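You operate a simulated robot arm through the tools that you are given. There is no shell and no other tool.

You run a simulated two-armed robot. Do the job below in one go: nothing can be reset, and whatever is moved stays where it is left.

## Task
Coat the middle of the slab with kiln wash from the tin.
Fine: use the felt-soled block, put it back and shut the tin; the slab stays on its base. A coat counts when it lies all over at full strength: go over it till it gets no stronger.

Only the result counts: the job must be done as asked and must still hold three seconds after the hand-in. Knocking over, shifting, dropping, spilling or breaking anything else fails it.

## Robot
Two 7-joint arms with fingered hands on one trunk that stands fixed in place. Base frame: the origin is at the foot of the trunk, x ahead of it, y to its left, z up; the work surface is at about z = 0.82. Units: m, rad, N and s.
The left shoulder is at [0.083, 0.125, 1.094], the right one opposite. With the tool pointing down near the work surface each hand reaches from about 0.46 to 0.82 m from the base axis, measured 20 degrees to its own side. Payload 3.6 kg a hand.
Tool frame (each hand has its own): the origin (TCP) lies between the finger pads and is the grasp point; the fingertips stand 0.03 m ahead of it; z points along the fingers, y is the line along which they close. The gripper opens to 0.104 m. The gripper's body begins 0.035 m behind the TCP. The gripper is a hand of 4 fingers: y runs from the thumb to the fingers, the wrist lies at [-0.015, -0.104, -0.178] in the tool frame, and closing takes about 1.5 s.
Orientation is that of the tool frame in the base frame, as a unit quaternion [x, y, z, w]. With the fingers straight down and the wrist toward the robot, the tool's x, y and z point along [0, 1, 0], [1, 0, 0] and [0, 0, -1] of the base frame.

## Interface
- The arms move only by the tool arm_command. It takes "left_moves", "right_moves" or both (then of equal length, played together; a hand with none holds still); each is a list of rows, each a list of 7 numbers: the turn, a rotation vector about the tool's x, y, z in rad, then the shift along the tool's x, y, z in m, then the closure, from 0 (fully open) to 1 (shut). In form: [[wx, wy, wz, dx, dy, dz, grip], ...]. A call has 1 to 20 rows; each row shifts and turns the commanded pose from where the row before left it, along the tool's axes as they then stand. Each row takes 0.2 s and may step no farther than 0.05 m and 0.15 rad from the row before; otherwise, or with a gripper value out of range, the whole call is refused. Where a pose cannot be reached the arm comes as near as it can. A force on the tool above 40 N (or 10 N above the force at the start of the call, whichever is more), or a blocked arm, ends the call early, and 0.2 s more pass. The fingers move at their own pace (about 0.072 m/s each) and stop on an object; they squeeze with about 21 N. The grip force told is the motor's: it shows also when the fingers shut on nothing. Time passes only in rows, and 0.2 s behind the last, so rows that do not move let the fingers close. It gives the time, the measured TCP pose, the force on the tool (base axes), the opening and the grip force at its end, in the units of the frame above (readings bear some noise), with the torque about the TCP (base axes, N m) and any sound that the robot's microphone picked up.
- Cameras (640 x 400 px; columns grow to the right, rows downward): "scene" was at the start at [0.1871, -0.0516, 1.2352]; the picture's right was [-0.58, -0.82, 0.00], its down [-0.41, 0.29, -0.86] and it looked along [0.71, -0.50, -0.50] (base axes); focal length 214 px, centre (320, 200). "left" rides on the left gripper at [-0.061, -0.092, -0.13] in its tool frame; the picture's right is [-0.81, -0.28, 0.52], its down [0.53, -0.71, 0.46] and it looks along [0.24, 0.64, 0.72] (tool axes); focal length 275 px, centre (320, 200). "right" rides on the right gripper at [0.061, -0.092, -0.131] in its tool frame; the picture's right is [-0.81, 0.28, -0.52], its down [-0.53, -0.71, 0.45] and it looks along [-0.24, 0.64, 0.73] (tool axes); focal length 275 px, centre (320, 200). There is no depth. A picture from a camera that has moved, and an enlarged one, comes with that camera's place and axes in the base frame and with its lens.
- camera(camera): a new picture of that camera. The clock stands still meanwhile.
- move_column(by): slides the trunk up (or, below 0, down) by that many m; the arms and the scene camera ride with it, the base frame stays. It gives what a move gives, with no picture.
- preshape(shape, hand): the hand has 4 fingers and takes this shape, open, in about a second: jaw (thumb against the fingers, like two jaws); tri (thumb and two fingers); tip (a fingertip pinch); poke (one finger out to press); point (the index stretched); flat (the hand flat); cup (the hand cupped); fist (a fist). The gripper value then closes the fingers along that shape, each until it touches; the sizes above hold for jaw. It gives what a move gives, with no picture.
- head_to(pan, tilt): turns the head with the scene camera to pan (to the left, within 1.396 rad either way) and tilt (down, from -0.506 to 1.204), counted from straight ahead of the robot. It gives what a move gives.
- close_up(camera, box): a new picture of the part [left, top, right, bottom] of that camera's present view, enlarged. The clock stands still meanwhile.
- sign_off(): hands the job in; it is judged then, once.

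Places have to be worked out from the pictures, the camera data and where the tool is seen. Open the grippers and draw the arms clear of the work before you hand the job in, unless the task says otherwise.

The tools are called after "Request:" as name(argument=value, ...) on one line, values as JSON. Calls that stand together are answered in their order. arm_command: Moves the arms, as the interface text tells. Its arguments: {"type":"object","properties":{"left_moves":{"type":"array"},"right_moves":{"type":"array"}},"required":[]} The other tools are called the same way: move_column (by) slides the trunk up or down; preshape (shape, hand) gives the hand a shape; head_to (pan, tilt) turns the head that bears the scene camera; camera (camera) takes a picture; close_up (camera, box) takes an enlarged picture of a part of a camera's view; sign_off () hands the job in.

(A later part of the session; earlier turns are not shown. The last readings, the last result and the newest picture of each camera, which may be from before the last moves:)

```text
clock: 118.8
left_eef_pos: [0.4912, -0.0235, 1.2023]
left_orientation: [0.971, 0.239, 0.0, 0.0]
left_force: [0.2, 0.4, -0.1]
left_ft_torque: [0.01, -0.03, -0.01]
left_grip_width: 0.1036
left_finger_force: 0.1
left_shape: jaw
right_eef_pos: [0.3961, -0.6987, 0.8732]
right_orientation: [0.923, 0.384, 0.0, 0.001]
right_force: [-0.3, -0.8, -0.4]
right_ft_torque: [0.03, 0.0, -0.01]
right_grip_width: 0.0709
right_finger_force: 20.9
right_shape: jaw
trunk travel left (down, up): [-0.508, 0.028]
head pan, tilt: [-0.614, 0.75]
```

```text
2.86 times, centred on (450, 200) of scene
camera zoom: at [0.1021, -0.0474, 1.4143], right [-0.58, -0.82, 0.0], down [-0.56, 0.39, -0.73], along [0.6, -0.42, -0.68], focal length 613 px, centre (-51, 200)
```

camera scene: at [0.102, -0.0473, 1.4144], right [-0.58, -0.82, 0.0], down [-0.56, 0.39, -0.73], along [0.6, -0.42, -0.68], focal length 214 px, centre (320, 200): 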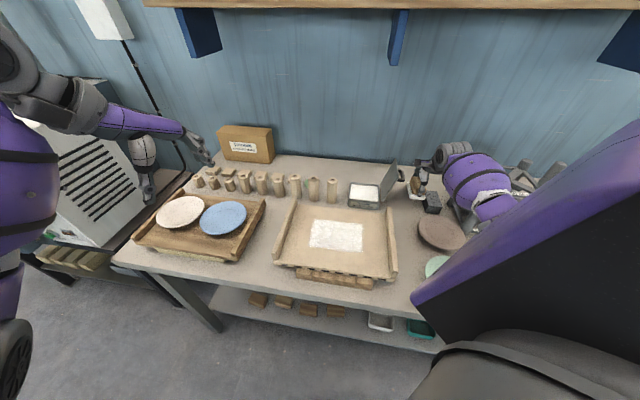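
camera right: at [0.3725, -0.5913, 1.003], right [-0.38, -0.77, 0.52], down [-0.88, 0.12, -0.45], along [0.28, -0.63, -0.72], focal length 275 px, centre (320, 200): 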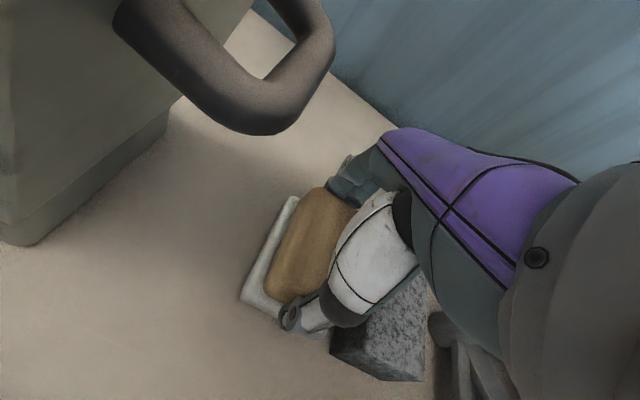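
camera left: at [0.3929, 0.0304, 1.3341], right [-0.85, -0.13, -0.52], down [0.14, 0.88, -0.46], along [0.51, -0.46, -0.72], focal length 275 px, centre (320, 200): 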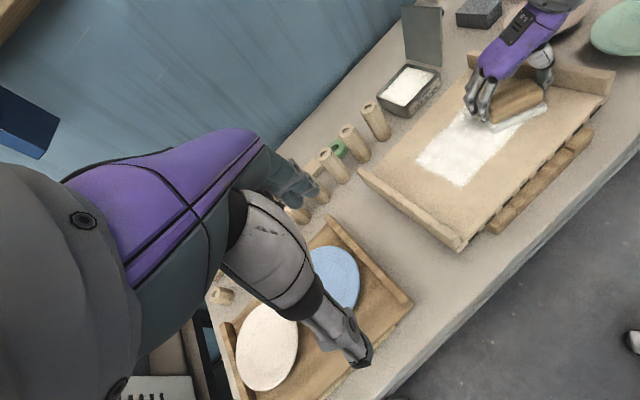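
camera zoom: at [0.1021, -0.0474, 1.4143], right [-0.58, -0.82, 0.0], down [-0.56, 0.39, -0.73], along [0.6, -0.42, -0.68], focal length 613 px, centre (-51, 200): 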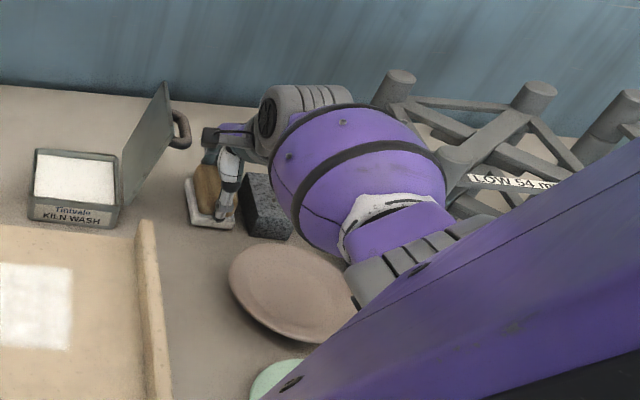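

Just above the bench, no contact yet. I lower in 1 mm steps until the felt sits.

Request:
arm_command(right_moves=[[0, 0, 0, 0, 0, 0.0012, 1], [0, 0, 0, 0, 0, 0.0012, 1], [0, 0, 0, 0, 0, 0, 1]])

```text
clock: 119.5
left_eef_pos: [0.4888, -0.0236, 1.2011]
left_orientation: [0.971, 0.239, 0.0, 0.0]
left_force: [0.6, 0.1, 0.2]
left_ft_torque: [-0.01, 0.0, 0.02]
left_grip_width: 0.1037
left_finger_force: 0.2
left_shape: jaw
right_eef_pos: [0.3962, -0.6991, 0.8708]
right_orientation: [0.923, 0.384, 0.0, 0.001]
right_force: [0.0, -0.5, -0.8]
right_ft_torque: [0.01, -0.03, 0.0]
right_grip_width: 0.0709
right_finger_force: 21.1
right_shape: jaw
trunk travel left (down, up): [-0.508, 0.028]
head pan, tilt: [-0.614, 0.75]
```

Still free at 0.8708; I continue in 1 mm steps.

Request:
arm_command(right_moves=[[0, 0, 0, 0, 0, 0.001, 1], [0, 0, 0, 0, 0, 0.001, 1], [0, 0, 0, 0, 0, 0, 1]])

```text
clock: 120.3
left_eef_pos: [0.4889, -0.0236, 1.203]
left_orientation: [0.971, 0.239, 0.0, 0.0]
left_force: [0.7, 0.6, 1.0]
left_ft_torque: [-0.01, 0.02, -0.01]
left_grip_width: 0.1038
left_finger_force: 0.0
left_shape: jaw
right_eef_pos: [0.396, -0.6985, 0.8696]
right_orientation: [0.923, 0.384, 0.0, 0.0]
right_force: [-0.2, 0.7, -0.1]
right_ft_torque: [-0.02, 0.05, 0.0]
right_grip_width: 0.0711
right_finger_force: 20.9
right_shape: jaw
trunk travel left (down, up): [-0.508, 0.028]
head pan, tilt: [-0.614, 0.75]
```

The weight is just starting to come off. One more millimetre.

Request:
arm_command(right_moves=[[0, 0, 0, 0, 0, 0.001, 1], [0, 0, 0, 0, 0, 0, 1], [0, 0, 0, 0, 0, 0, 1]])

```text
clock: 121.2
left_eef_pos: [0.4883, -0.0222, 1.2025]
left_orientation: [0.971, 0.238, 0.0, 0.0]
left_force: [-0.3, -0.3, 0.8]
left_ft_torque: [0.02, -0.03, -0.05]
left_grip_width: 0.1036
left_finger_force: 0.0
left_shape: jaw
right_eef_pos: [0.3961, -0.6983, 0.8692]
right_orientation: [0.923, 0.385, 0.001, 0.001]
right_force: [0.0, 0.5, 5.8]
right_ft_torque: [-0.01, 0.03, -0.01]
right_grip_width: 0.0711
right_finger_force: 21.5
right_shape: jaw
trunk travel left (down, up): [-0.508, 0.028]
head pan, tilt: [-0.614, 0.75]
```

The felt sits on the bench with 6 N, within 3 mm of where it came from. I open the hand and wait for the fingers to clear.

Request:
arm_command(right_moves=[[0, 0, 0, 0, 0, -0.0006, 0.6], [0, 0, 0, 0, 0, 0, 0.3], [0, 0, 0, 0, 0, 0, 0], [0, 0, 0, 0, 0, 0, 0], [0, 0, 0, 0, 0, 0, 0], [0, 0, 0, 0, 0, 0, 0], [0, 0, 0, 0, 0, 0, 0]])

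Request:
camera(camera="right")

```text
clock: 122.8
left_eef_pos: [0.4889, -0.023, 1.2023]
left_orientation: [0.971, 0.239, 0.0, 0.0]
left_force: [-0.2, -0.3, -0.1]
left_ft_torque: [-0.03, 0.03, 0.02]
left_grip_width: 0.1033
left_finger_force: 0.0
left_shape: jaw
right_eef_pos: [0.3953, -0.6995, 0.8696]
right_orientation: [0.923, 0.384, 0.0, 0.0]
right_force: [-0.5, 0.3, 0.2]
right_ft_torque: [-0.05, 0.0, 0.04]
right_grip_width: 0.1035
right_finger_force: 0.0
right_shape: jaw
trunk travel left (down, up): [-0.508, 0.028]
head pan, tilt: [-0.614, 0.75]
```

```text
taken
camera right: at [0.3723, -0.5915, 0.9985], right [-0.38, -0.77, 0.52], down [-0.88, 0.12, -0.45], along [0.29, -0.63, -0.72], focal length 275 px, centre (320, 200)
```

right: 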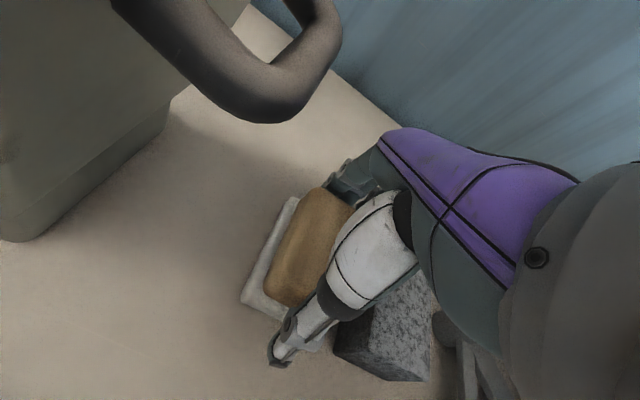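

The block stands released at its spot. I raise the open hand straight up clear of it.

Request:
arm_command(right_moves=[[0, 0, 0, 0, 0, -0.02, 0], [0, 0, 0, 0, 0, -0.04, 0], [0, 0, 0, 0, 0, -0.04, 0], [0, 0, 0, 0, 0, -0.04, 0], [0, 0, 0, 0, 0, -0.03, 0], [0, 0, 0, 0, 0, 0, 0]])

Request:
camera(camera="right")

Request:
close_up(camera="scene", box=[340, 120, 520, 270])

```text
clock: 124.2
left_eef_pos: [0.4899, -0.0237, 1.2022]
left_orientation: [0.971, 0.238, 0.0, 0.0]
left_force: [0.1, 0.5, 0.4]
left_ft_torque: [0.02, -0.03, -0.03]
left_grip_width: 0.1038
left_finger_force: 0.1
left_shape: jaw
right_eef_pos: [0.396, -0.6991, 1.0392]
right_orientation: [0.923, 0.384, 0.0, 0.0]
right_force: [0.1, 0.4, 0.5]
right_ft_torque: [-0.04, -0.01, -0.02]
right_grip_width: 0.1036
right_finger_force: 0.0
right_shape: jaw
trunk travel left (down, up): [-0.508, 0.028]
head pan, tilt: [-0.614, 0.75]
```

```text
taken
camera right: at [0.3728, -0.592, 1.1691], right [-0.38, -0.77, 0.52], down [-0.88, 0.12, -0.45], along [0.28, -0.63, -0.72], focal length 275 px, centre (320, 200)
```

right: 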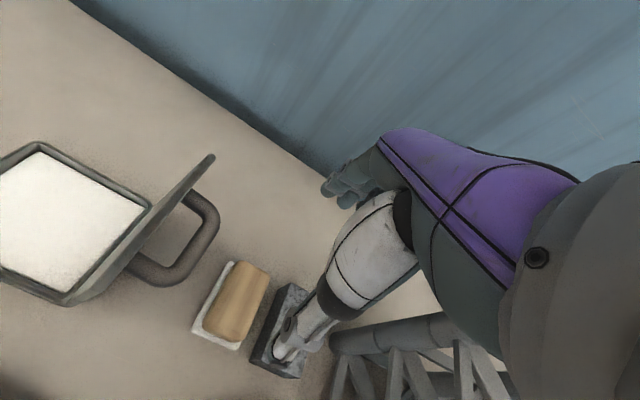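

```text
2.67 times, centred on (430, 195) of scene
camera zoom: at [0.1021, -0.0474, 1.4143], right [-0.58, -0.82, 0.0], down [-0.56, 0.39, -0.73], along [0.6, -0.42, -0.68], focal length 572 px, centre (27, 213)
```

zoom: 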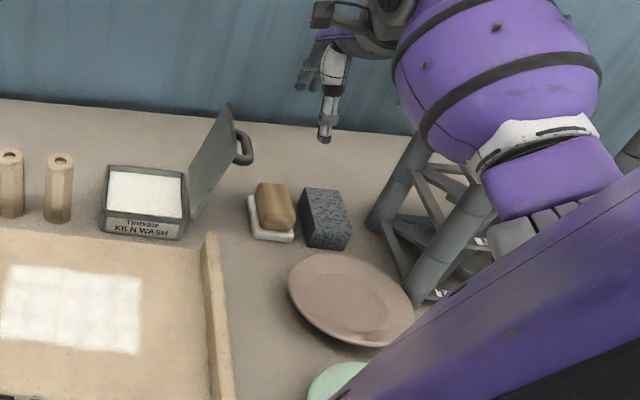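

All is as it was. I tilt the open hand 45° (wrist to the right) to face the handle the way it last held it.

Request:
arm_command(right_moves=[[0, 0.131, 0, 0, -0.002, 0, 0], [0, 0.131, 0, 0, -0.002, 0, 0], [0, 0.131, 0, 0, -0.002, 0, 0], [0, 0.131, 0, 0, -0.002, 0, 0], [0, 0.131, 0, 0, -0.002, 0, 0], [0, 0.131, 0, 0, -0.002, 0, 0], [0, 0, 0, 0, 0, 0, 0]])

Request:
camera(camera="right")

Request:
close_up(camera="scene", box=[340, 120, 520, 270])

```text
clock: 125.8
left_eef_pos: [0.4895, -0.0225, 1.2017]
left_orientation: [0.971, 0.238, 0.0, 0.001]
left_force: [0.0, -0.4, 0.3]
left_ft_torque: [0.01, -0.01, 0.01]
left_grip_width: 0.1036
left_finger_force: 0.0
left_shape: jaw
right_eef_pos: [0.3882, -0.6904, 1.0384]
right_orientation: [0.853, 0.355, 0.354, -0.147]
right_force: [0.0, 0.4, 0.7]
right_ft_torque: [0.01, 0.01, -0.02]
right_grip_width: 0.1036
right_finger_force: 0.1
right_shape: jaw
trunk travel left (down, up): [-0.508, 0.028]
head pan, tilt: [-0.614, 0.75]
```

```text
taken
camera right: at [0.2864, -0.6606, 1.1739], right [-0.47, -0.86, -0.21], down [-0.54, 0.46, -0.7], along [0.7, -0.21, -0.68], focal length 275 px, centre (320, 200)
```

right: 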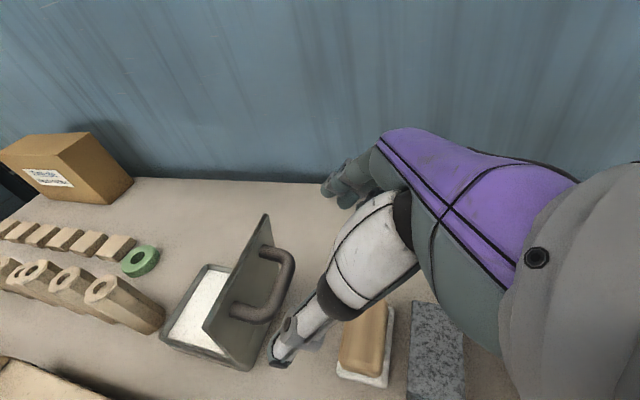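

```text
2.67 times, centred on (430, 195) of scene
camera zoom: at [0.1021, -0.0471, 1.4144], right [-0.58, -0.82, 0.0], down [-0.56, 0.39, -0.73], along [0.6, -0.42, -0.68], focal length 572 px, centre (27, 213)
```

zoom: 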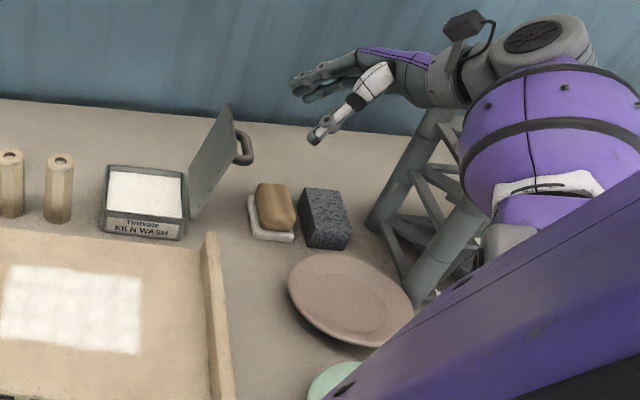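

The hand faces the handle, clear of the rack. I align and advance most of the way along the finger direction, then check the alignment.

Request:
arm_command(right_moves=[[0, 0, 0, -0.012, 0, 0.01, 0], [0, 0, 0, 0, 0, 0.025, 0], [0, 0, 0, 0, 0, 0.025, 0], [0, 0, 0, 0, 0, 0.01, 0], [0, 0, 0, 0, 0, 0, 0]])

Request:
camera(camera="right")

Request:
close_up(camera="scene", box=[370, 130, 470, 220])

```text
clock: 127.0
left_eef_pos: [0.4901, -0.0229, 1.202]
left_orientation: [0.971, 0.238, 0.0, 0.0]
left_force: [0.0, 0.1, 0.4]
left_ft_torque: [0.0, -0.03, -0.03]
left_grip_width: 0.1037
left_finger_force: 0.1
left_shape: jaw
right_eef_pos: [0.4168, -0.6609, 0.982]
right_orientation: [0.853, 0.355, 0.354, -0.147]
right_force: [-0.2, 1.0, -0.2]
right_ft_torque: [-0.02, -0.02, -0.01]
right_grip_width: 0.1036
right_finger_force: 0.1
right_shape: jaw
trunk travel left (down, up): [-0.508, 0.028]
head pan, tilt: [-0.614, 0.75]
```

```text
taken
camera right: at [0.3152, -0.6325, 1.117], right [-0.47, -0.86, -0.21], down [-0.54, 0.46, -0.7], along [0.7, -0.21, -0.68], focal length 275 px, centre (320, 200)
```

right: 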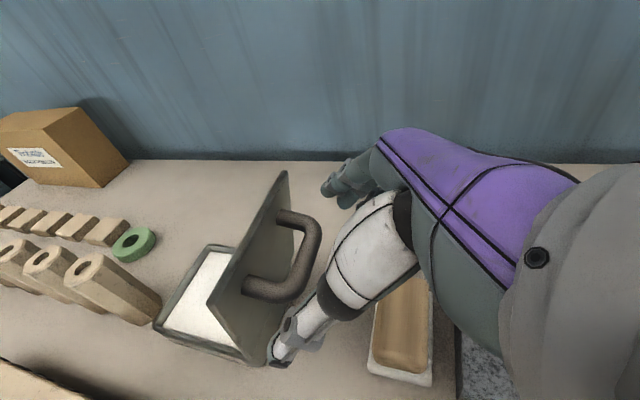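

```text
4.44 times, centred on (420, 175) of scene
camera zoom: at [0.1021, -0.0473, 1.4144], right [-0.58, -0.82, 0.0], down [-0.56, 0.39, -0.73], along [0.6, -0.42, -0.68], focal length 953 px, centre (-124, 311)
```

zoom: 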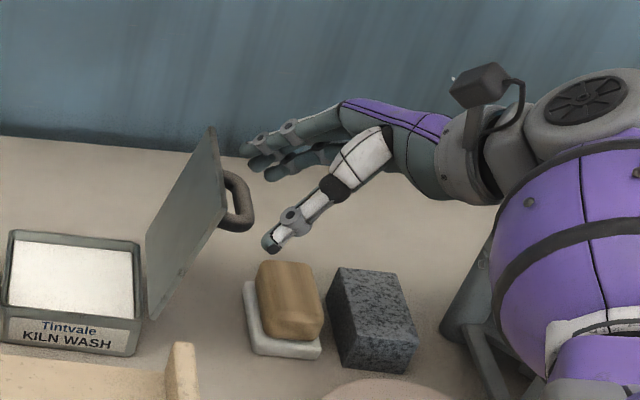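

The arch lies neatly between thumb and fingers. I advance the last 33 mm and close.

Request:
arm_command(right_moves=[[0, 0, 0, -0.0013, 0, 0.012, 0], [0, 0, 0, 0, 0, 0.012, 0], [0, 0, 0, 0, 0, 0.0085, 0], [0, 0, 0, 0, 0, 0, 0.3], [0, 0, 0, 0, 0, 0, 0.6], [0, 0, 0, 0, 0, 0, 1], [0, 0, 0, 0, 0, 0, 1], [0, 0, 0, 0, 0, 0, 1], [0, 0, 0, 0, 0, 0, 1], [0, 0, 0, 0, 0, 0, 1]])

Request:
camera(camera="right")

Request:
close_up(camera="scene", box=[370, 130, 470, 220])

```text
clock: 129.2
left_eef_pos: [0.4909, -0.0229, 1.2011]
left_orientation: [0.971, 0.24, -0.001, -0.001]
left_force: [-1.0, -0.4, -0.5]
left_ft_torque: [0.01, 0.02, 0.01]
left_grip_width: 0.1038
left_finger_force: 0.0
left_shape: jaw
right_eef_pos: [0.4313, -0.6437, 0.955]
right_orientation: [0.853, 0.354, 0.353, -0.148]
right_force: [2.9, 2.1, -6.6]
right_ft_torque: [-0.12, -0.09, 0.09]
right_grip_width: 0.0309
right_finger_force: 21.1
right_shape: jaw
trunk travel left (down, up): [-0.508, 0.028]
head pan, tilt: [-0.614, 0.75]
```

```text
taken
camera right: at [0.3308, -0.6152, 1.0912], right [-0.47, -0.86, -0.21], down [-0.55, 0.46, -0.7], along [0.7, -0.21, -0.69], focal length 275 px, centre (320, 200)
```

right: 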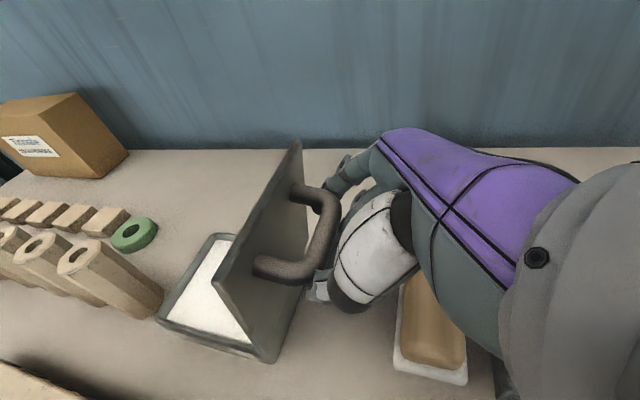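

```text
4.44 times, centred on (420, 175) of scene
camera zoom: at [0.103, -0.0477, 1.4142], right [-0.58, -0.82, 0.0], down [-0.56, 0.39, -0.73], along [0.6, -0.42, -0.68], focal length 953 px, centre (-124, 311)
```

zoom: 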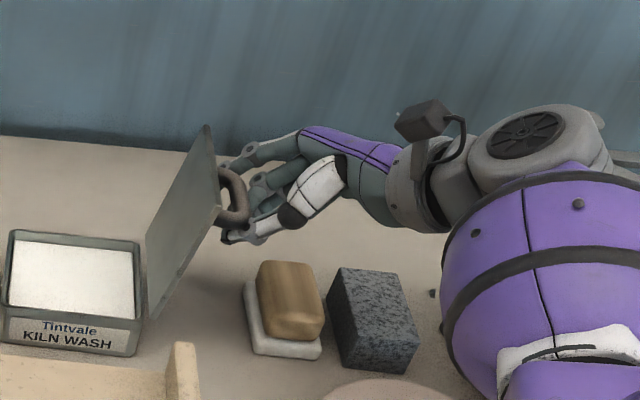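

The fingers have closed around the bar (0.031 m), perhaps not on the arch ends but at least hooked about it. I follow the arc back toward vertical in small steps and watch.

Request:
arm_command(right_moves=[[0, 0, 0, 0.0057, 0, 0.002, 1], [0, 0, 0, 0.0057, 0, 0.002, 1], [0, 0, 0, 0.0057, 0, 0.002, 1], [0, 0, 0, 0.0057, 0, 0.002, 1], [0, 0, 0, 0.0057, 0, 0.002, 1], [0, 0, 0, 0, 0, 0, 1]])

Request:
camera(camera="right")

Request:
close_up(camera="scene", box=[350, 130, 450, 220])

```text
clock: 130.6
left_eef_pos: [0.4899, -0.0227, 1.2022]
left_orientation: [0.971, 0.239, 0.0, 0.0]
left_force: [-0.1, -0.4, 0.4]
left_ft_torque: [-0.04, 0.05, -0.03]
left_grip_width: 0.1038
left_finger_force: 0.0
left_shape: jaw
right_eef_pos: [0.4504, -0.6258, 0.9702]
right_orientation: [0.853, 0.356, 0.353, -0.147]
right_force: [0.1, -0.9, 0.4]
right_ft_torque: [0.0, -0.02, -0.02]
right_grip_width: 0.0202
right_finger_force: 20.8
right_shape: jaw
trunk travel left (down, up): [-0.508, 0.028]
head pan, tilt: [-0.614, 0.75]
```

```text
taken
camera right: at [0.3493, -0.5956, 1.1055], right [-0.47, -0.86, -0.21], down [-0.54, 0.46, -0.7], along [0.7, -0.21, -0.68], focal length 275 px, centre (320, 200)
```

right: 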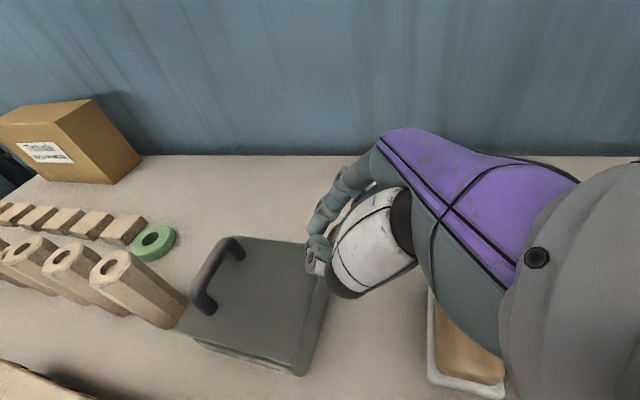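

```text
4.44 times, centred on (400, 175) of scene
camera zoom: at [0.102, -0.0473, 1.4144], right [-0.58, -0.82, 0.0], down [-0.56, 0.39, -0.73], along [0.6, -0.42, -0.68], focal length 953 px, centre (-36, 311)
```

zoom: 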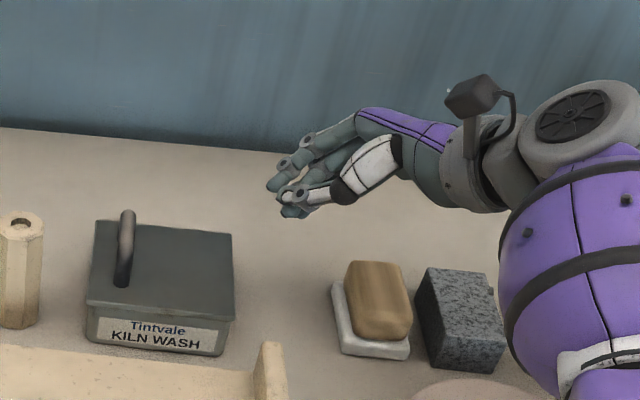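

The lid has swung past vertical and dropped shut; the tin looks closed and in place. I raise the hand, straighten it and open it on the way up.

Request:
arm_command(right_moves=[[0, 0, 0, 0.0212, 0, -0.0212, 1], [0, 0, 0, 0.0283, 0, -0.0283, 1], [0, 0, 0, 0.0283, 0, -0.0283, 0.6], [0, 0, 0, 0.0283, 0, -0.0283, 0.2], [0, -0.131, 0, 0, 0, 0, 0], [0, -0.131, 0, 0, 0, 0, 0], [0, -0.131, 0, 0, 0, 0, 0], [0, -0.131, 0, 0, 0, 0, 0], [0, -0.131, 0, 0, 0, 0, 0], [0, -0.131, 0, 0, 0, 0, 0], [0, 0, 0, 0, 0, -0.04, 0], [0, 0, 0, 0, 0, -0.04, 0], [0, 0, 0, 0, 0, 0, 0]])

Request:
camera(camera="scene")

Request:
close_up(camera="scene", box=[340, 160, 420, 220])

Request:
camera(camera="right")

Request:
camera(camera="left")

```text
clock: 133.3
left_eef_pos: [0.4895, -0.0235, 1.2011]
left_orientation: [0.971, 0.238, -0.001, -0.001]
left_force: [0.6, 0.2, -0.1]
left_ft_torque: [-0.02, 0.04, -0.02]
left_grip_width: 0.1036
left_finger_force: 0.0
left_shape: jaw
right_eef_pos: [0.4513, -0.6283, 1.1995]
right_orientation: [0.923, 0.384, -0.001, 0.0]
right_force: [0.1, 0.3, 0.1]
right_ft_torque: [0.0, 0.01, -0.01]
right_grip_width: 0.1038
right_finger_force: 0.1
right_shape: jaw
trunk travel left (down, up): [-0.508, 0.028]
head pan, tilt: [-0.614, 0.75]
```

```text
taken
camera scene: at [0.102, -0.0476, 1.4143], right [-0.58, -0.82, 0.0], down [-0.56, 0.39, -0.73], along [0.6, -0.42, -0.68], focal length 214 px, centre (320, 200)
```

scene: 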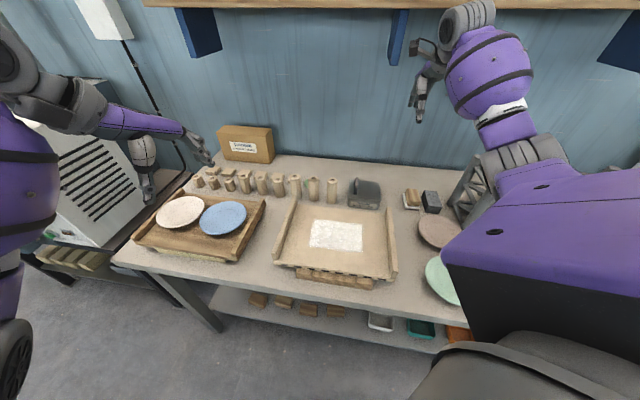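

```text
6.67 times, centred on (380, 190) of scene
camera zoom: at [0.102, -0.0476, 1.4143], right [-0.58, -0.82, 0.0], down [-0.56, 0.39, -0.73], along [0.6, -0.42, -0.68], focal length 1430 px, centre (-80, 267)
```

zoom: 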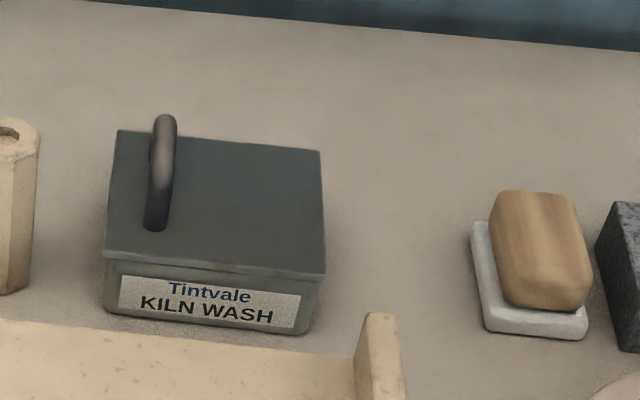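

```text
taken
camera right: at [0.4274, -0.5208, 1.3303], right [-0.37, -0.77, 0.52], down [-0.88, 0.12, -0.45], along [0.28, -0.63, -0.72], focal length 275 px, centre (320, 200)
```

right: 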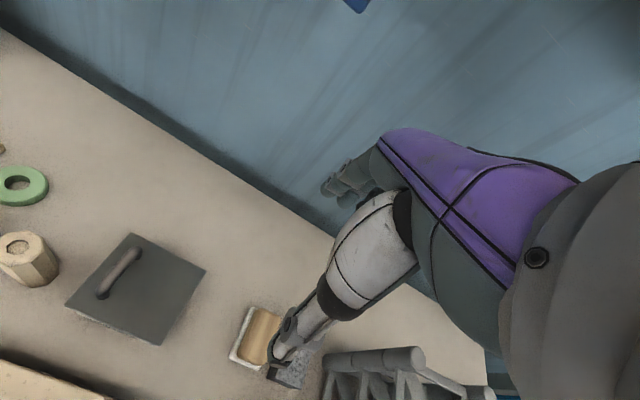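

```text
taken
camera left: at [0.3931, 0.0288, 1.3338], right [-0.85, -0.13, -0.52], down [0.14, 0.88, -0.46], along [0.51, -0.46, -0.72], focal length 275 px, centre (320, 200)
```

left: 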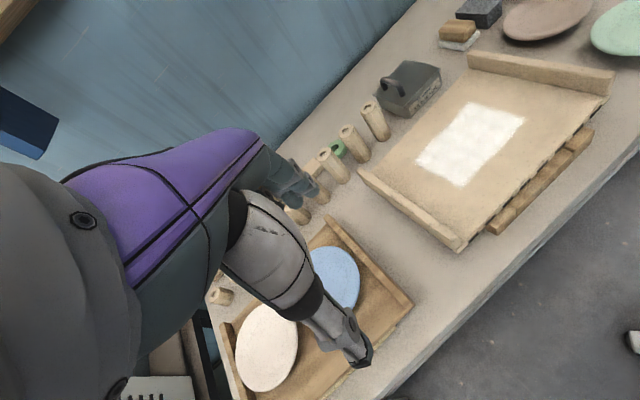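

The tin is shut and the block is at its spot. I tilt the head back to 0.529 to compare the slab's position directly with my earlier picture from nearly the same place.

Request:
head_to(pan=-0.614, tilt=0.529)

Request:
close_up(camera="scene", box=[260, 225, 430, 365])

Request:
close_up(camera="scene", box=[400, 210, 520, 350])

```text
clock: 134.1
left_eef_pos: [0.4896, -0.0236, 1.2025]
left_orientation: [0.971, 0.239, 0.0, 0.001]
left_force: [0.0, 0.8, 0.3]
left_ft_torque: [0.01, 0.02, 0.02]
left_grip_width: 0.1036
left_finger_force: 0.1
left_shape: jaw
right_eef_pos: [0.4499, -0.6275, 1.1997]
right_orientation: [0.923, 0.384, -0.001, 0.0]
right_force: [0.8, 0.2, -0.4]
right_ft_torque: [0.02, -0.02, 0.0]
right_grip_width: 0.1035
right_finger_force: 0.0
right_shape: jaw
trunk travel left (down, up): [-0.508, 0.028]
head pan, tilt: [-0.614, 0.529]
```

```text
2.86 times, centred on (345, 295) of scene
camera zoom: at [0.1082, -0.0516, 1.4336], right [-0.58, -0.82, 0.0], down [-0.41, 0.29, -0.86], along [0.71, -0.5, -0.51], focal length 613 px, centre (249, -71)
```

zoom: 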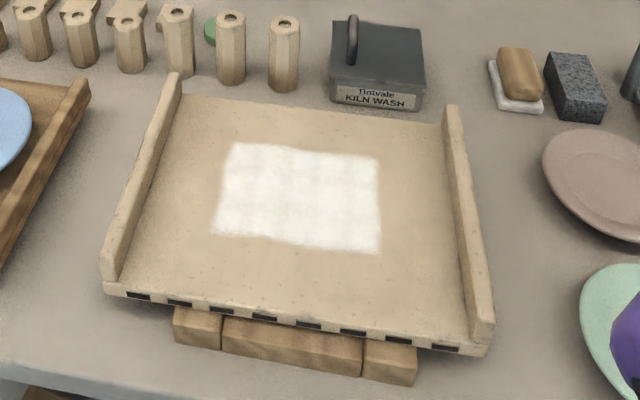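

```text
2.86 times, centred on (460, 280) of scene
camera zoom: at [0.1082, -0.0516, 1.4336], right [-0.58, -0.82, 0.0], down [-0.41, 0.29, -0.86], along [0.71, -0.5, -0.51], focal length 613 px, centre (-80, -29)
```

zoom: 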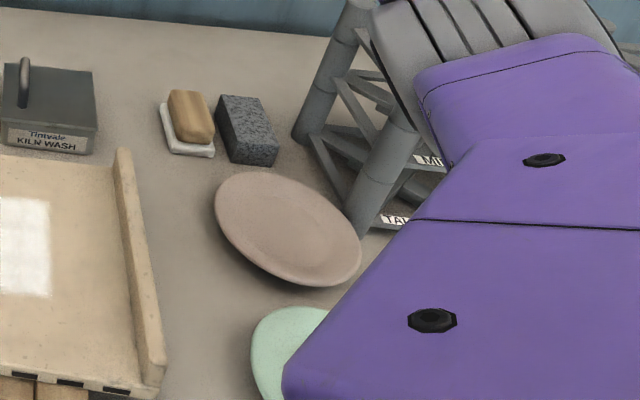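

This view shows damage I must repair: compared with my earlier picture, the pink and green plates sit about 5.5 cm farther right (the slab nudged them), and the slab sits about 2 cm too far back with a slight turn. I raise both hands and lower the trunk to its starting height, so I can compare with the very first picture exactly.

Request:
arm_command(right_moves=[[0, 0, 0, 0, 0, -0.045, 0], [0, 0, 0, 0, 0, -0.045, 0], [0, 0, 0, 0, 0, 0, 0]], left_moves=[[0, 0, 0, 0, 0, -0.045, 0], [0, 0, 0, 0, 0, -0.045, 0], [0, 0, 0, 0, 0, 0, 0]])

Request:
move_column(by=-0.183)

Request:
camera(camera="scene")

Request:
close_up(camera="scene", box=[340, 170, 540, 295])

Request:
close_up(camera="scene", box=[260, 180, 500, 350])

```text
clock: 134.9
left_eef_pos: [0.4909, -0.0227, 1.2917]
left_orientation: [0.971, 0.238, -0.001, 0.0]
left_force: [-0.4, -0.2, -0.6]
left_ft_torque: [-0.01, 0.03, 0.02]
left_grip_width: 0.1038
left_finger_force: 0.1
left_shape: jaw
right_eef_pos: [0.4519, -0.6268, 1.2885]
right_orientation: [0.923, 0.384, -0.002, 0.0]
right_force: [0.4, 0.1, -0.3]
right_ft_torque: [-0.02, 0.03, 0.01]
right_grip_width: 0.1036
right_finger_force: 0.1
right_shape: jaw
trunk travel left (down, up): [-0.508, 0.028]
head pan, tilt: [-0.614, 0.529]
```

```text
clock: 136.9
left_eef_pos: [0.4911, -0.0238, 1.1077]
left_orientation: [0.971, 0.239, 0.0, -0.001]
left_force: [-0.5, 0.3, -0.2]
left_ft_torque: [0.01, 0.01, -0.01]
left_grip_width: 0.1038
left_finger_force: 0.0
left_shape: jaw
right_eef_pos: [0.4516, -0.6268, 1.1068]
right_orientation: [0.923, 0.385, 0.0, 0.0]
right_force: [0.0, 1.1, -0.5]
right_ft_torque: [-0.05, 0.03, 0.04]
right_grip_width: 0.1037
right_finger_force: 0.0
right_shape: jaw
trunk travel left (down, up): [-0.325, 0.211]
head pan, tilt: [-0.614, 0.529]
```

```text
taken
camera scene: at [0.1869, -0.0515, 1.2352], right [-0.58, -0.82, 0.0], down [-0.41, 0.29, -0.86], along [0.71, -0.5, -0.5], focal length 214 px, centre (320, 200)
```

scene: 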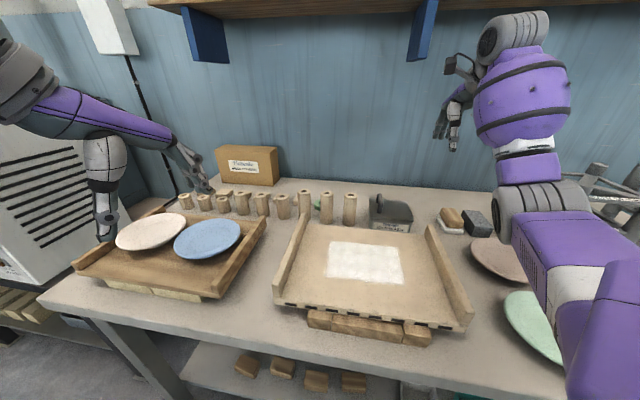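

```text
3.20 times, centred on (440, 232) of scene
camera zoom: at [0.1869, -0.0515, 1.2352], right [-0.58, -0.82, 0.0], down [-0.41, 0.29, -0.86], along [0.71, -0.5, -0.5], focal length 686 px, centre (-64, 96)
```

zoom: 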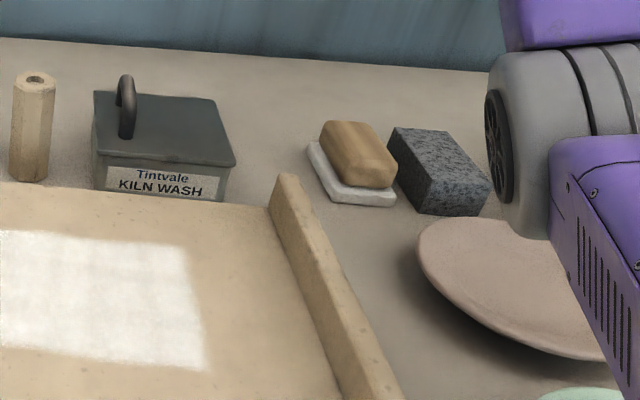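

```text
2.35 times, centred on (380, 265) of scene
camera zoom: at [0.1869, -0.0515, 1.2352], right [-0.58, -0.82, 0.0], down [-0.41, 0.29, -0.86], along [0.71, -0.5, -0.5], focal length 505 px, centre (179, 47)
```

zoom: 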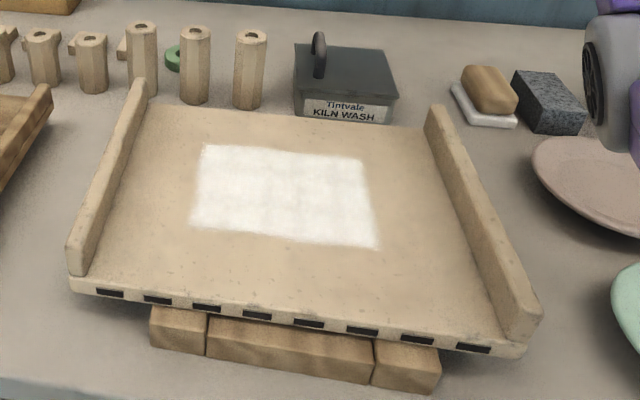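

Measured with the identical camera: tin, block, stone and base are unchanged; the slab is off by only about (-5 mm, +10 mm, 0.9°); both plates are about 55 mm too far right. I raise the trunk again and bring the right hand over the pink plate, turned to about -98° yaw, to view its shape.

Request:
move_column(by=0.2)

Request:
arm_command(right_moves=[[0, 0, 0, -0.0219, -0.038, 0, 0], [0, 0, 0, -0.0219, -0.038, 0, 0], [0, 0, 0, -0.0219, -0.038, 0, 0], [0, 0, 0, -0.0219, -0.038, 0, 0], [0, 0, 0, -0.0219, -0.038, 0, 0], [0, 0, 0.132, 0, 0, 0, 0], [0, 0, 0.132, 0, 0, 0, 0], [0, 0, 0.132, 0, 0, 0, 0], [0, 0, 0.132, 0, 0, 0, 0], [0, 0, 0.132, 0, 0, 0, 0], [0, 0, 0.132, 0, 0, 0, 0], [0, 0, 0.132, 0, 0, 0, 0], [0, 0, 0, 0, 0, 0, 0]])

Request:
camera(camera="right")

Request:
camera(camera="scene")

Request:
camera(camera="left")

```text
clock: 139.1
left_eef_pos: [0.4915, -0.0232, 1.3078]
left_orientation: [0.971, 0.239, -0.001, -0.001]
left_force: [-0.5, 0.0, 0.3]
left_ft_torque: [-0.01, 0.05, -0.01]
left_grip_width: 0.1035
left_finger_force: 0.1
left_shape: jaw
right_eef_pos: [0.4513, -0.6262, 1.306]
right_orientation: [0.923, 0.384, 0.0, 0.0]
right_force: [0.7, 1.0, -0.2]
right_ft_torque: [0.02, 0.03, 0.02]
right_grip_width: 0.1037
right_finger_force: 0.1
right_shape: jaw
trunk travel left (down, up): [-0.525, 0.011]
head pan, tilt: [-0.614, 0.529]
```

```text
clock: 141.9
left_eef_pos: [0.4896, -0.0228, 1.3079]
left_orientation: [0.971, 0.239, 0.0, 0.001]
left_force: [0.1, 0.4, -0.3]
left_ft_torque: [-0.02, -0.01, 0.0]
left_grip_width: 0.1036
left_finger_force: 0.1
left_shape: jaw
right_eef_pos: [0.2308, -0.622, 1.2436]
right_orientation: [0.998, -0.059, 0.009, 0.0]
right_force: [-0.2, 0.9, -0.2]
right_ft_torque: [0.01, 0.03, 0.0]
right_grip_width: 0.1036
right_finger_force: 0.0
right_shape: jaw
right hand out of reach, approached as far as the arm can: row 9, 10, 11, 12
trunk travel left (down, up): [-0.525, 0.011]
head pan, tilt: [-0.614, 0.529]
```

```text
taken
camera right: at [0.2992, -0.5382, 1.3766], right [-0.85, -0.18, 0.5], down [-0.44, 0.77, -0.46], along [-0.31, -0.61, -0.73], focal length 275 px, centre (320, 200)
```

right: 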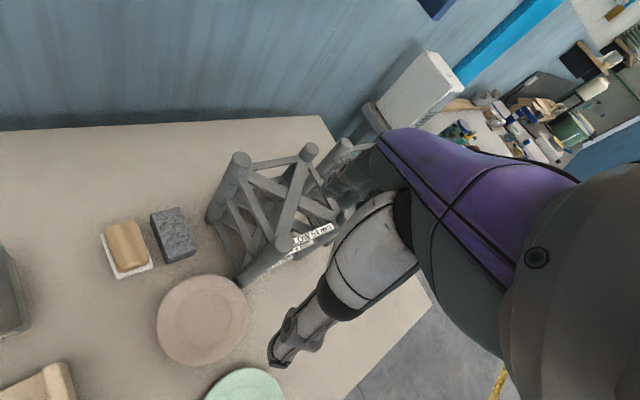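

```text
taken
camera scene: at [0.0895, -0.0513, 1.4511], right [-0.58, -0.82, 0.0], down [-0.41, 0.29, -0.86], along [0.71, -0.5, -0.5], focal length 214 px, centre (320, 200)
```

scene: 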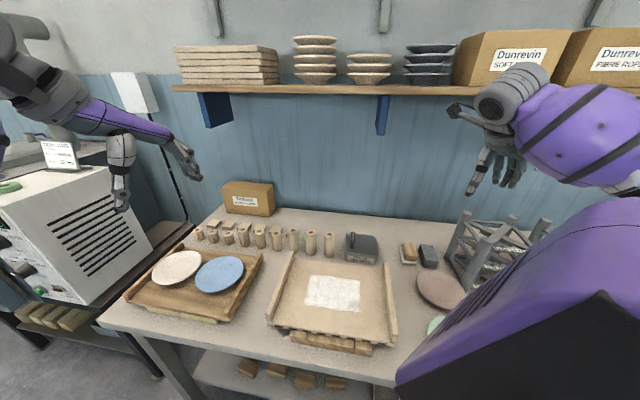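

```text
taken
camera left: at [0.3938, 0.0296, 1.4403], right [-0.85, -0.13, -0.52], down [0.14, 0.88, -0.46], along [0.51, -0.46, -0.72], focal length 275 px, centre (320, 200)
```

left: 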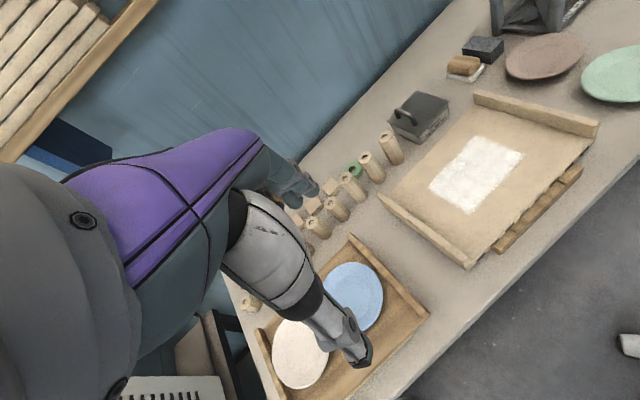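

The right camera now looks down on the plates. I enlarge them to see rim shape and gap to the rack.

Request:
close_up(camera="right", box=[130, 240, 310, 400])

Request:
close_up(camera="left", box=[470, 0, 640, 130])

Request:
close_up(camera="scene", box=[395, 220, 495, 340])

```text
2.50 times, centred on (220, 320) of right
camera zoom: at [0.2992, -0.5382, 1.3766], right [-0.85, -0.18, 0.5], down [-0.44, 0.77, -0.46], along [-0.31, -0.61, -0.73], focal length 688 px, centre (570, -100)
```

zoom: 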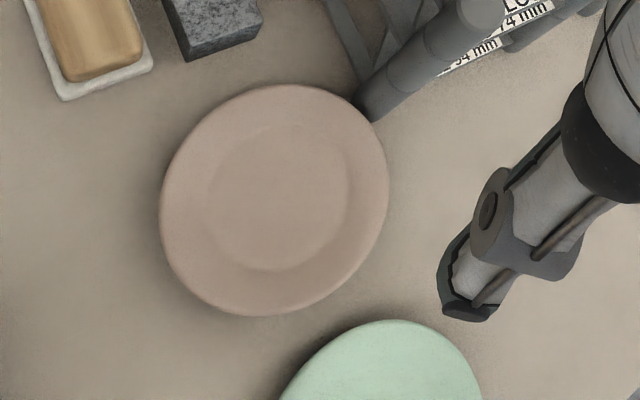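

```text
3.08 times, centred on (555, 65) of left
camera zoom: at [0.3938, 0.0296, 1.4403], right [-0.85, -0.13, -0.52], down [0.14, 0.88, -0.46], along [0.51, -0.46, -0.72], focal length 847 px, centre (-403, 615)
```

zoom: 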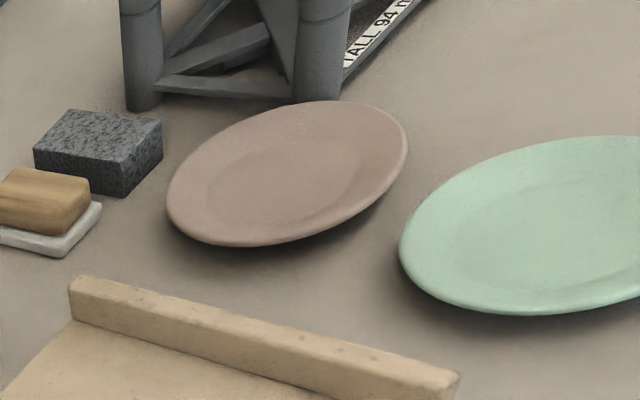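

```text
3.33 times, centred on (445, 280) of scene
camera zoom: at [0.0895, -0.0513, 1.4511], right [-0.58, -0.82, 0.0], down [-0.41, 0.29, -0.86], along [0.71, -0.5, -0.5], focal length 715 px, centre (-97, -67)
```

zoom: 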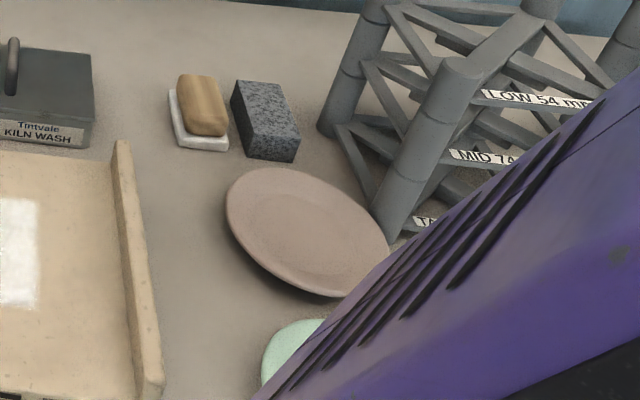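

The plates are shallow saucers on a foot, so pushing inside the rim is weak, and the rack blocks pushing from the right; I will try dragging the pink plate leftward by pressing the closed fingertips lightly on its left inner slope. I close the hand and come down over that spot.

Request:
arm_command(right_moves=[[0, 0, 0, 0.015, -0.0105, 0.02, 0.5], [0, 0, 0, 0.015, -0.0105, 0.02, 1], [0, 0, 0, 0, 0, 0.045, 1], [0, 0, 0, 0, 0, 0.045, 1], [0, 0, 0, 0, 0, 0.045, 1], [0, 0, 0, 0, 0, 0.045, 1], [0, 0, 0, 0, 0, 0.045, 1], [0, 0, 0, 0, 0, 0.03, 1], [0, 0, 0, 0, 0, 0, 1]])

Request:
camera(camera="right")

Request:
camera(camera="left")

Request:
camera(camera="scene")

```text
clock: 143.9
left_eef_pos: [0.4897, -0.0227, 1.3087]
left_orientation: [0.971, 0.239, 0.0, -0.001]
left_force: [0.3, 0.4, -0.3]
left_ft_torque: [-0.03, 0.0, 0.01]
left_grip_width: 0.1036
left_finger_force: 0.0
left_shape: jaw
right_eef_pos: [0.264, -0.6024, 0.9492]
right_orientation: [0.998, -0.067, 0.0, 0.0]
right_force: [0.0, 0.3, 0.0]
right_ft_torque: [0.0, -0.03, -0.02]
right_grip_width: 0.0
right_finger_force: 20.8
right_shape: jaw
trunk travel left (down, up): [-0.525, 0.011]
head pan, tilt: [-0.614, 0.529]
```

```text
taken
camera right: at [0.3363, -0.5212, 1.0788], right [-0.84, -0.16, 0.52], down [-0.43, 0.78, -0.46], along [-0.33, -0.61, -0.72], focal length 275 px, centre (320, 200)
```

right: 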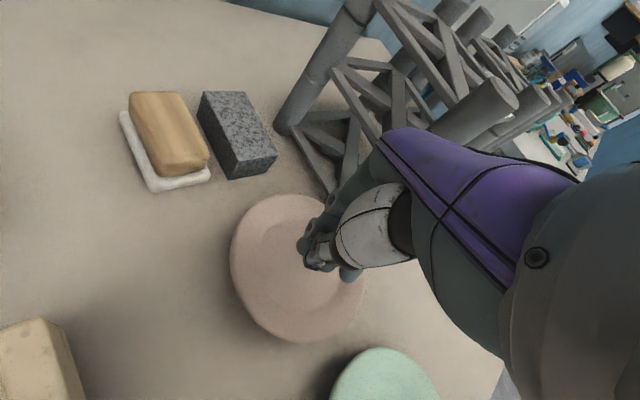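

```text
taken
camera left: at [0.3938, 0.0294, 1.4403], right [-0.85, -0.13, -0.52], down [0.14, 0.88, -0.46], along [0.51, -0.46, -0.72], focal length 275 px, centre (320, 200)
```

left: 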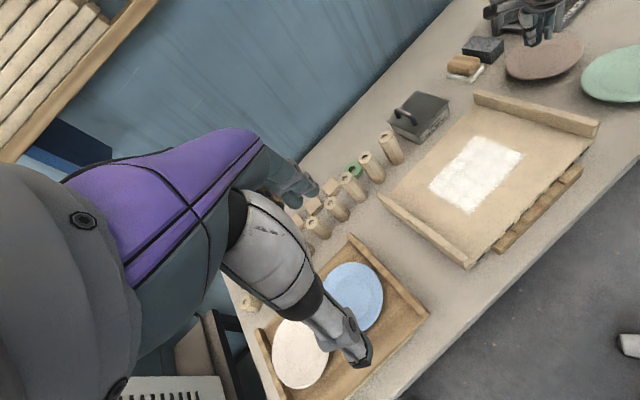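

```text
taken
camera scene: at [0.0895, -0.0515, 1.4511], right [-0.58, -0.82, 0.0], down [-0.41, 0.29, -0.86], along [0.71, -0.5, -0.5], focal length 214 px, centre (320, 200)
```

scene: 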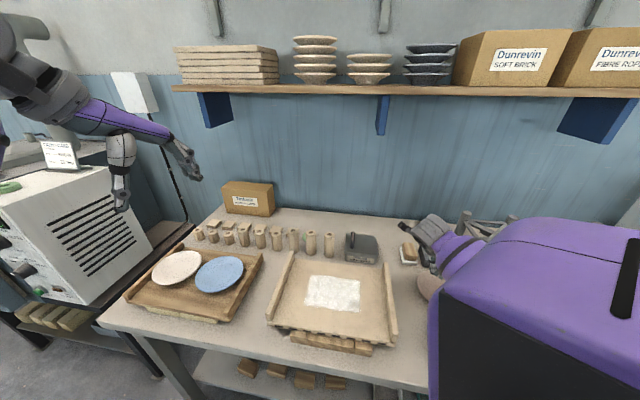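

The fingertips are above the plate's left inner part, about 4 cm left of its centre. I descend toward it carefully.

Request:
arm_command(right_moves=[[0, 0, 0, 0, 0, 0.025, 1], [0, 0, 0, 0, 0, 0.02, 1], [0, 0, 0, 0, 0, 0.012, 1], [0, 0, 0, 0, 0, 0.006, 1], [0, 0, 0, 0, 0, 0, 1]])

Request:
camera(camera="right")

Request:
close_up(camera="left", box=[470, 0, 640, 130])

```text
clock: 145.1
left_eef_pos: [0.4898, -0.0233, 1.3081]
left_orientation: [0.971, 0.238, 0.0, 0.0]
left_force: [0.3, -0.4, 1.6]
left_ft_torque: [0.01, -0.03, 0.02]
left_grip_width: 0.1037
left_finger_force: 0.0
left_shape: jaw
right_eef_pos: [0.2642, -0.6041, 0.8847]
right_orientation: [0.998, -0.067, 0.0, 0.0]
right_force: [-0.6, 0.1, -0.3]
right_ft_torque: [0.01, 0.0, 0.0]
right_grip_width: 0.0001
right_finger_force: 21.1
right_shape: jaw
trunk travel left (down, up): [-0.525, 0.011]
head pan, tilt: [-0.614, 0.529]
```

```text
taken
camera right: at [0.3358, -0.522, 1.0159], right [-0.84, -0.16, 0.52], down [-0.43, 0.78, -0.46], along [-0.33, -0.61, -0.72], focal length 275 px, centre (320, 200)
```

right: 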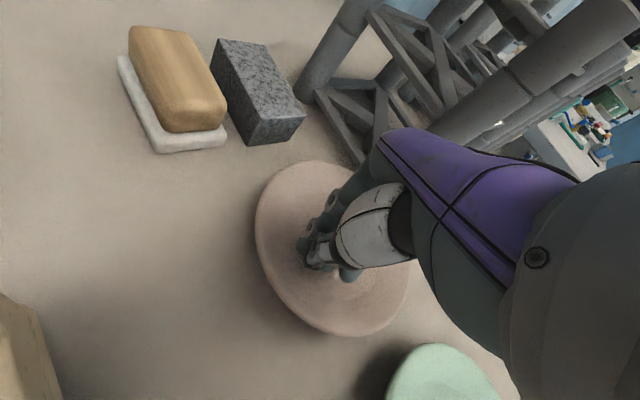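

```text
3.08 times, centred on (555, 65) of left
camera zoom: at [0.3939, 0.0293, 1.4402], right [-0.85, -0.13, -0.52], down [0.14, 0.88, -0.46], along [0.51, -0.46, -0.72], focal length 847 px, centre (-403, 615)
```

zoom: 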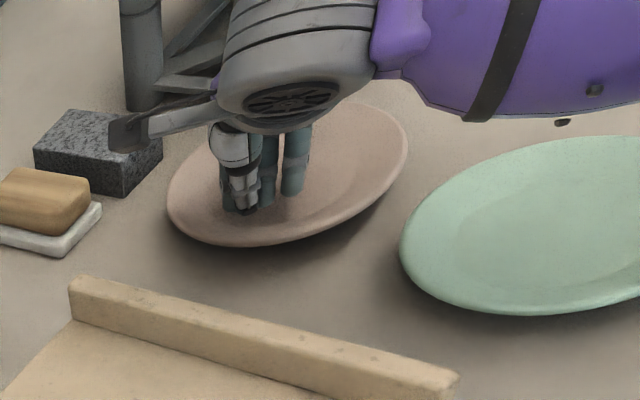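

The thumb and fingers hover just above the plate's interior. I lower in 3 mm steps until they touch.

Request:
arm_command(right_moves=[[0, 0, 0, 0, 0, 0.003, 1], [0, 0, 0, 0, 0, 0.003, 1], [0, 0, 0, 0, 0, 0.003, 1], [0, 0, 0, 0, 0, 0, 1]])

```text
clock: 146.1
left_eef_pos: [0.4908, -0.0221, 1.3089]
left_orientation: [0.971, 0.238, 0.0, -0.001]
left_force: [0.0, 0.4, -0.7]
left_ft_torque: [0.04, 0.0, 0.05]
left_grip_width: 0.1035
left_finger_force: 0.2
left_shape: jaw
right_eef_pos: [0.2628, -0.6048, 0.8772]
right_orientation: [0.998, -0.067, 0.0, 0.001]
right_force: [-0.8, 0.5, 0.1]
right_ft_torque: [0.04, -0.02, 0.02]
right_grip_width: 0.0001
right_finger_force: 20.9
right_shape: jaw
trunk travel left (down, up): [-0.525, 0.011]
head pan, tilt: [-0.614, 0.529]
```

Still free at TCP z≈0.877. I go on in 2 mm steps.

Request:
arm_command(right_moves=[[0, 0, 0, 0, 0, 0.002, 1], [0, 0, 0, 0, 0, 0.002, 1], [0, 0, 0, 0, 0, 0.002, 1], [0, 0, 0, 0, 0, 0, 1]])

```text
clock: 147.1
left_eef_pos: [0.4898, -0.0217, 1.31]
left_orientation: [0.971, 0.238, 0.0, 0.001]
left_force: [-0.1, -0.3, -0.2]
left_ft_torque: [0.01, -0.01, 0.01]
left_grip_width: 0.1036
left_finger_force: 0.1
left_shape: jaw
right_eef_pos: [0.2641, -0.605, 0.8737]
right_orientation: [0.998, -0.067, 0.001, 0.002]
right_force: [0.5, -0.8, 18.5]
right_ft_torque: [-0.08, -0.05, 0.02]
right_grip_width: 0.0001
right_finger_force: 21.0
right_shape: jaw
trunk travel left (down, up): [-0.525, 0.011]
head pan, tilt: [-0.614, 0.529]
```

Contact at 18 N. I ease to roughly 10 N and try dragging the plate 2 cm to the left.

Request:
arm_command(right_moves=[[0, 0, 0, 0, 0, -0.001, 1], [0, 0, 0, 0.003, -0.004, 0, 1], [0, 0, 0, 0.003, -0.004, 0, 1], [0, 0, 0, 0.003, -0.004, 0, 1], [0, 0, 0, 0.003, -0.004, 0, 1], [0, 0, 0, 0, 0, 0, 1]])

Request:
camera(camera="right")

Request:
close_up(camera="left", box=[470, 0, 640, 130])

```text
clock: 148.5
left_eef_pos: [0.4887, -0.0222, 1.3083]
left_orientation: [0.971, 0.238, 0.001, 0.0]
left_force: [0.3, 0.3, -0.8]
left_ft_torque: [-0.01, 0.01, 0.01]
left_grip_width: 0.104
left_finger_force: 0.2
left_shape: jaw
right_eef_pos: [0.278, -0.5896, 0.8711]
right_orientation: [0.998, -0.067, -0.001, 0.0]
right_force: [-0.8, -0.8, 1.5]
right_ft_torque: [0.03, 0.01, -0.01]
right_grip_width: 0.0
right_finger_force: 20.8
right_shape: jaw
trunk travel left (down, up): [-0.525, 0.011]
head pan, tilt: [-0.614, 0.529]
```

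```text
taken
camera right: at [0.349, -0.5074, 1.0023], right [-0.84, -0.16, 0.52], down [-0.43, 0.78, -0.45], along [-0.33, -0.61, -0.72], focal length 275 px, centre (320, 200)
```

right: 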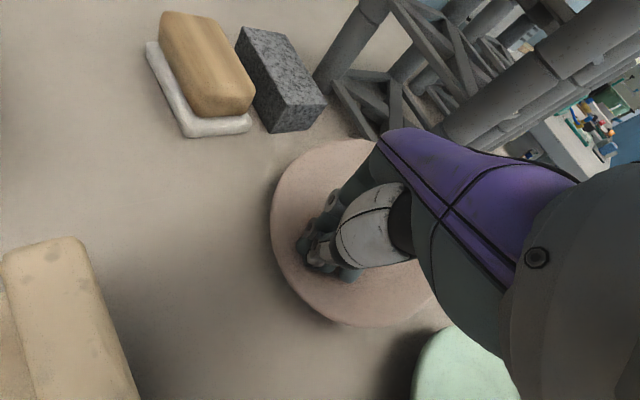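

```text
3.08 times, centred on (555, 65) of left
camera zoom: at [0.3938, 0.0293, 1.4402], right [-0.85, -0.13, -0.52], down [0.14, 0.88, -0.46], along [0.51, -0.46, -0.72], focal length 847 px, centre (-403, 615)
```

zoom: 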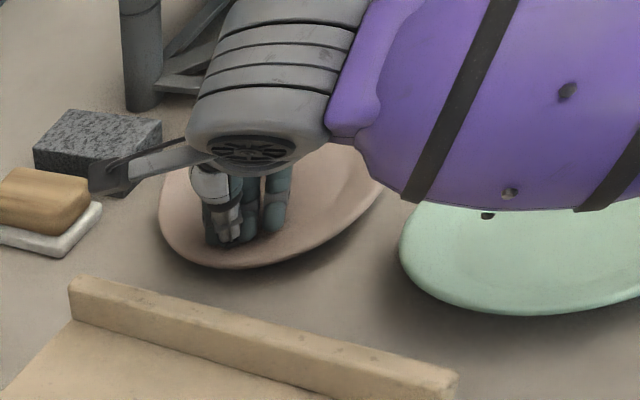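

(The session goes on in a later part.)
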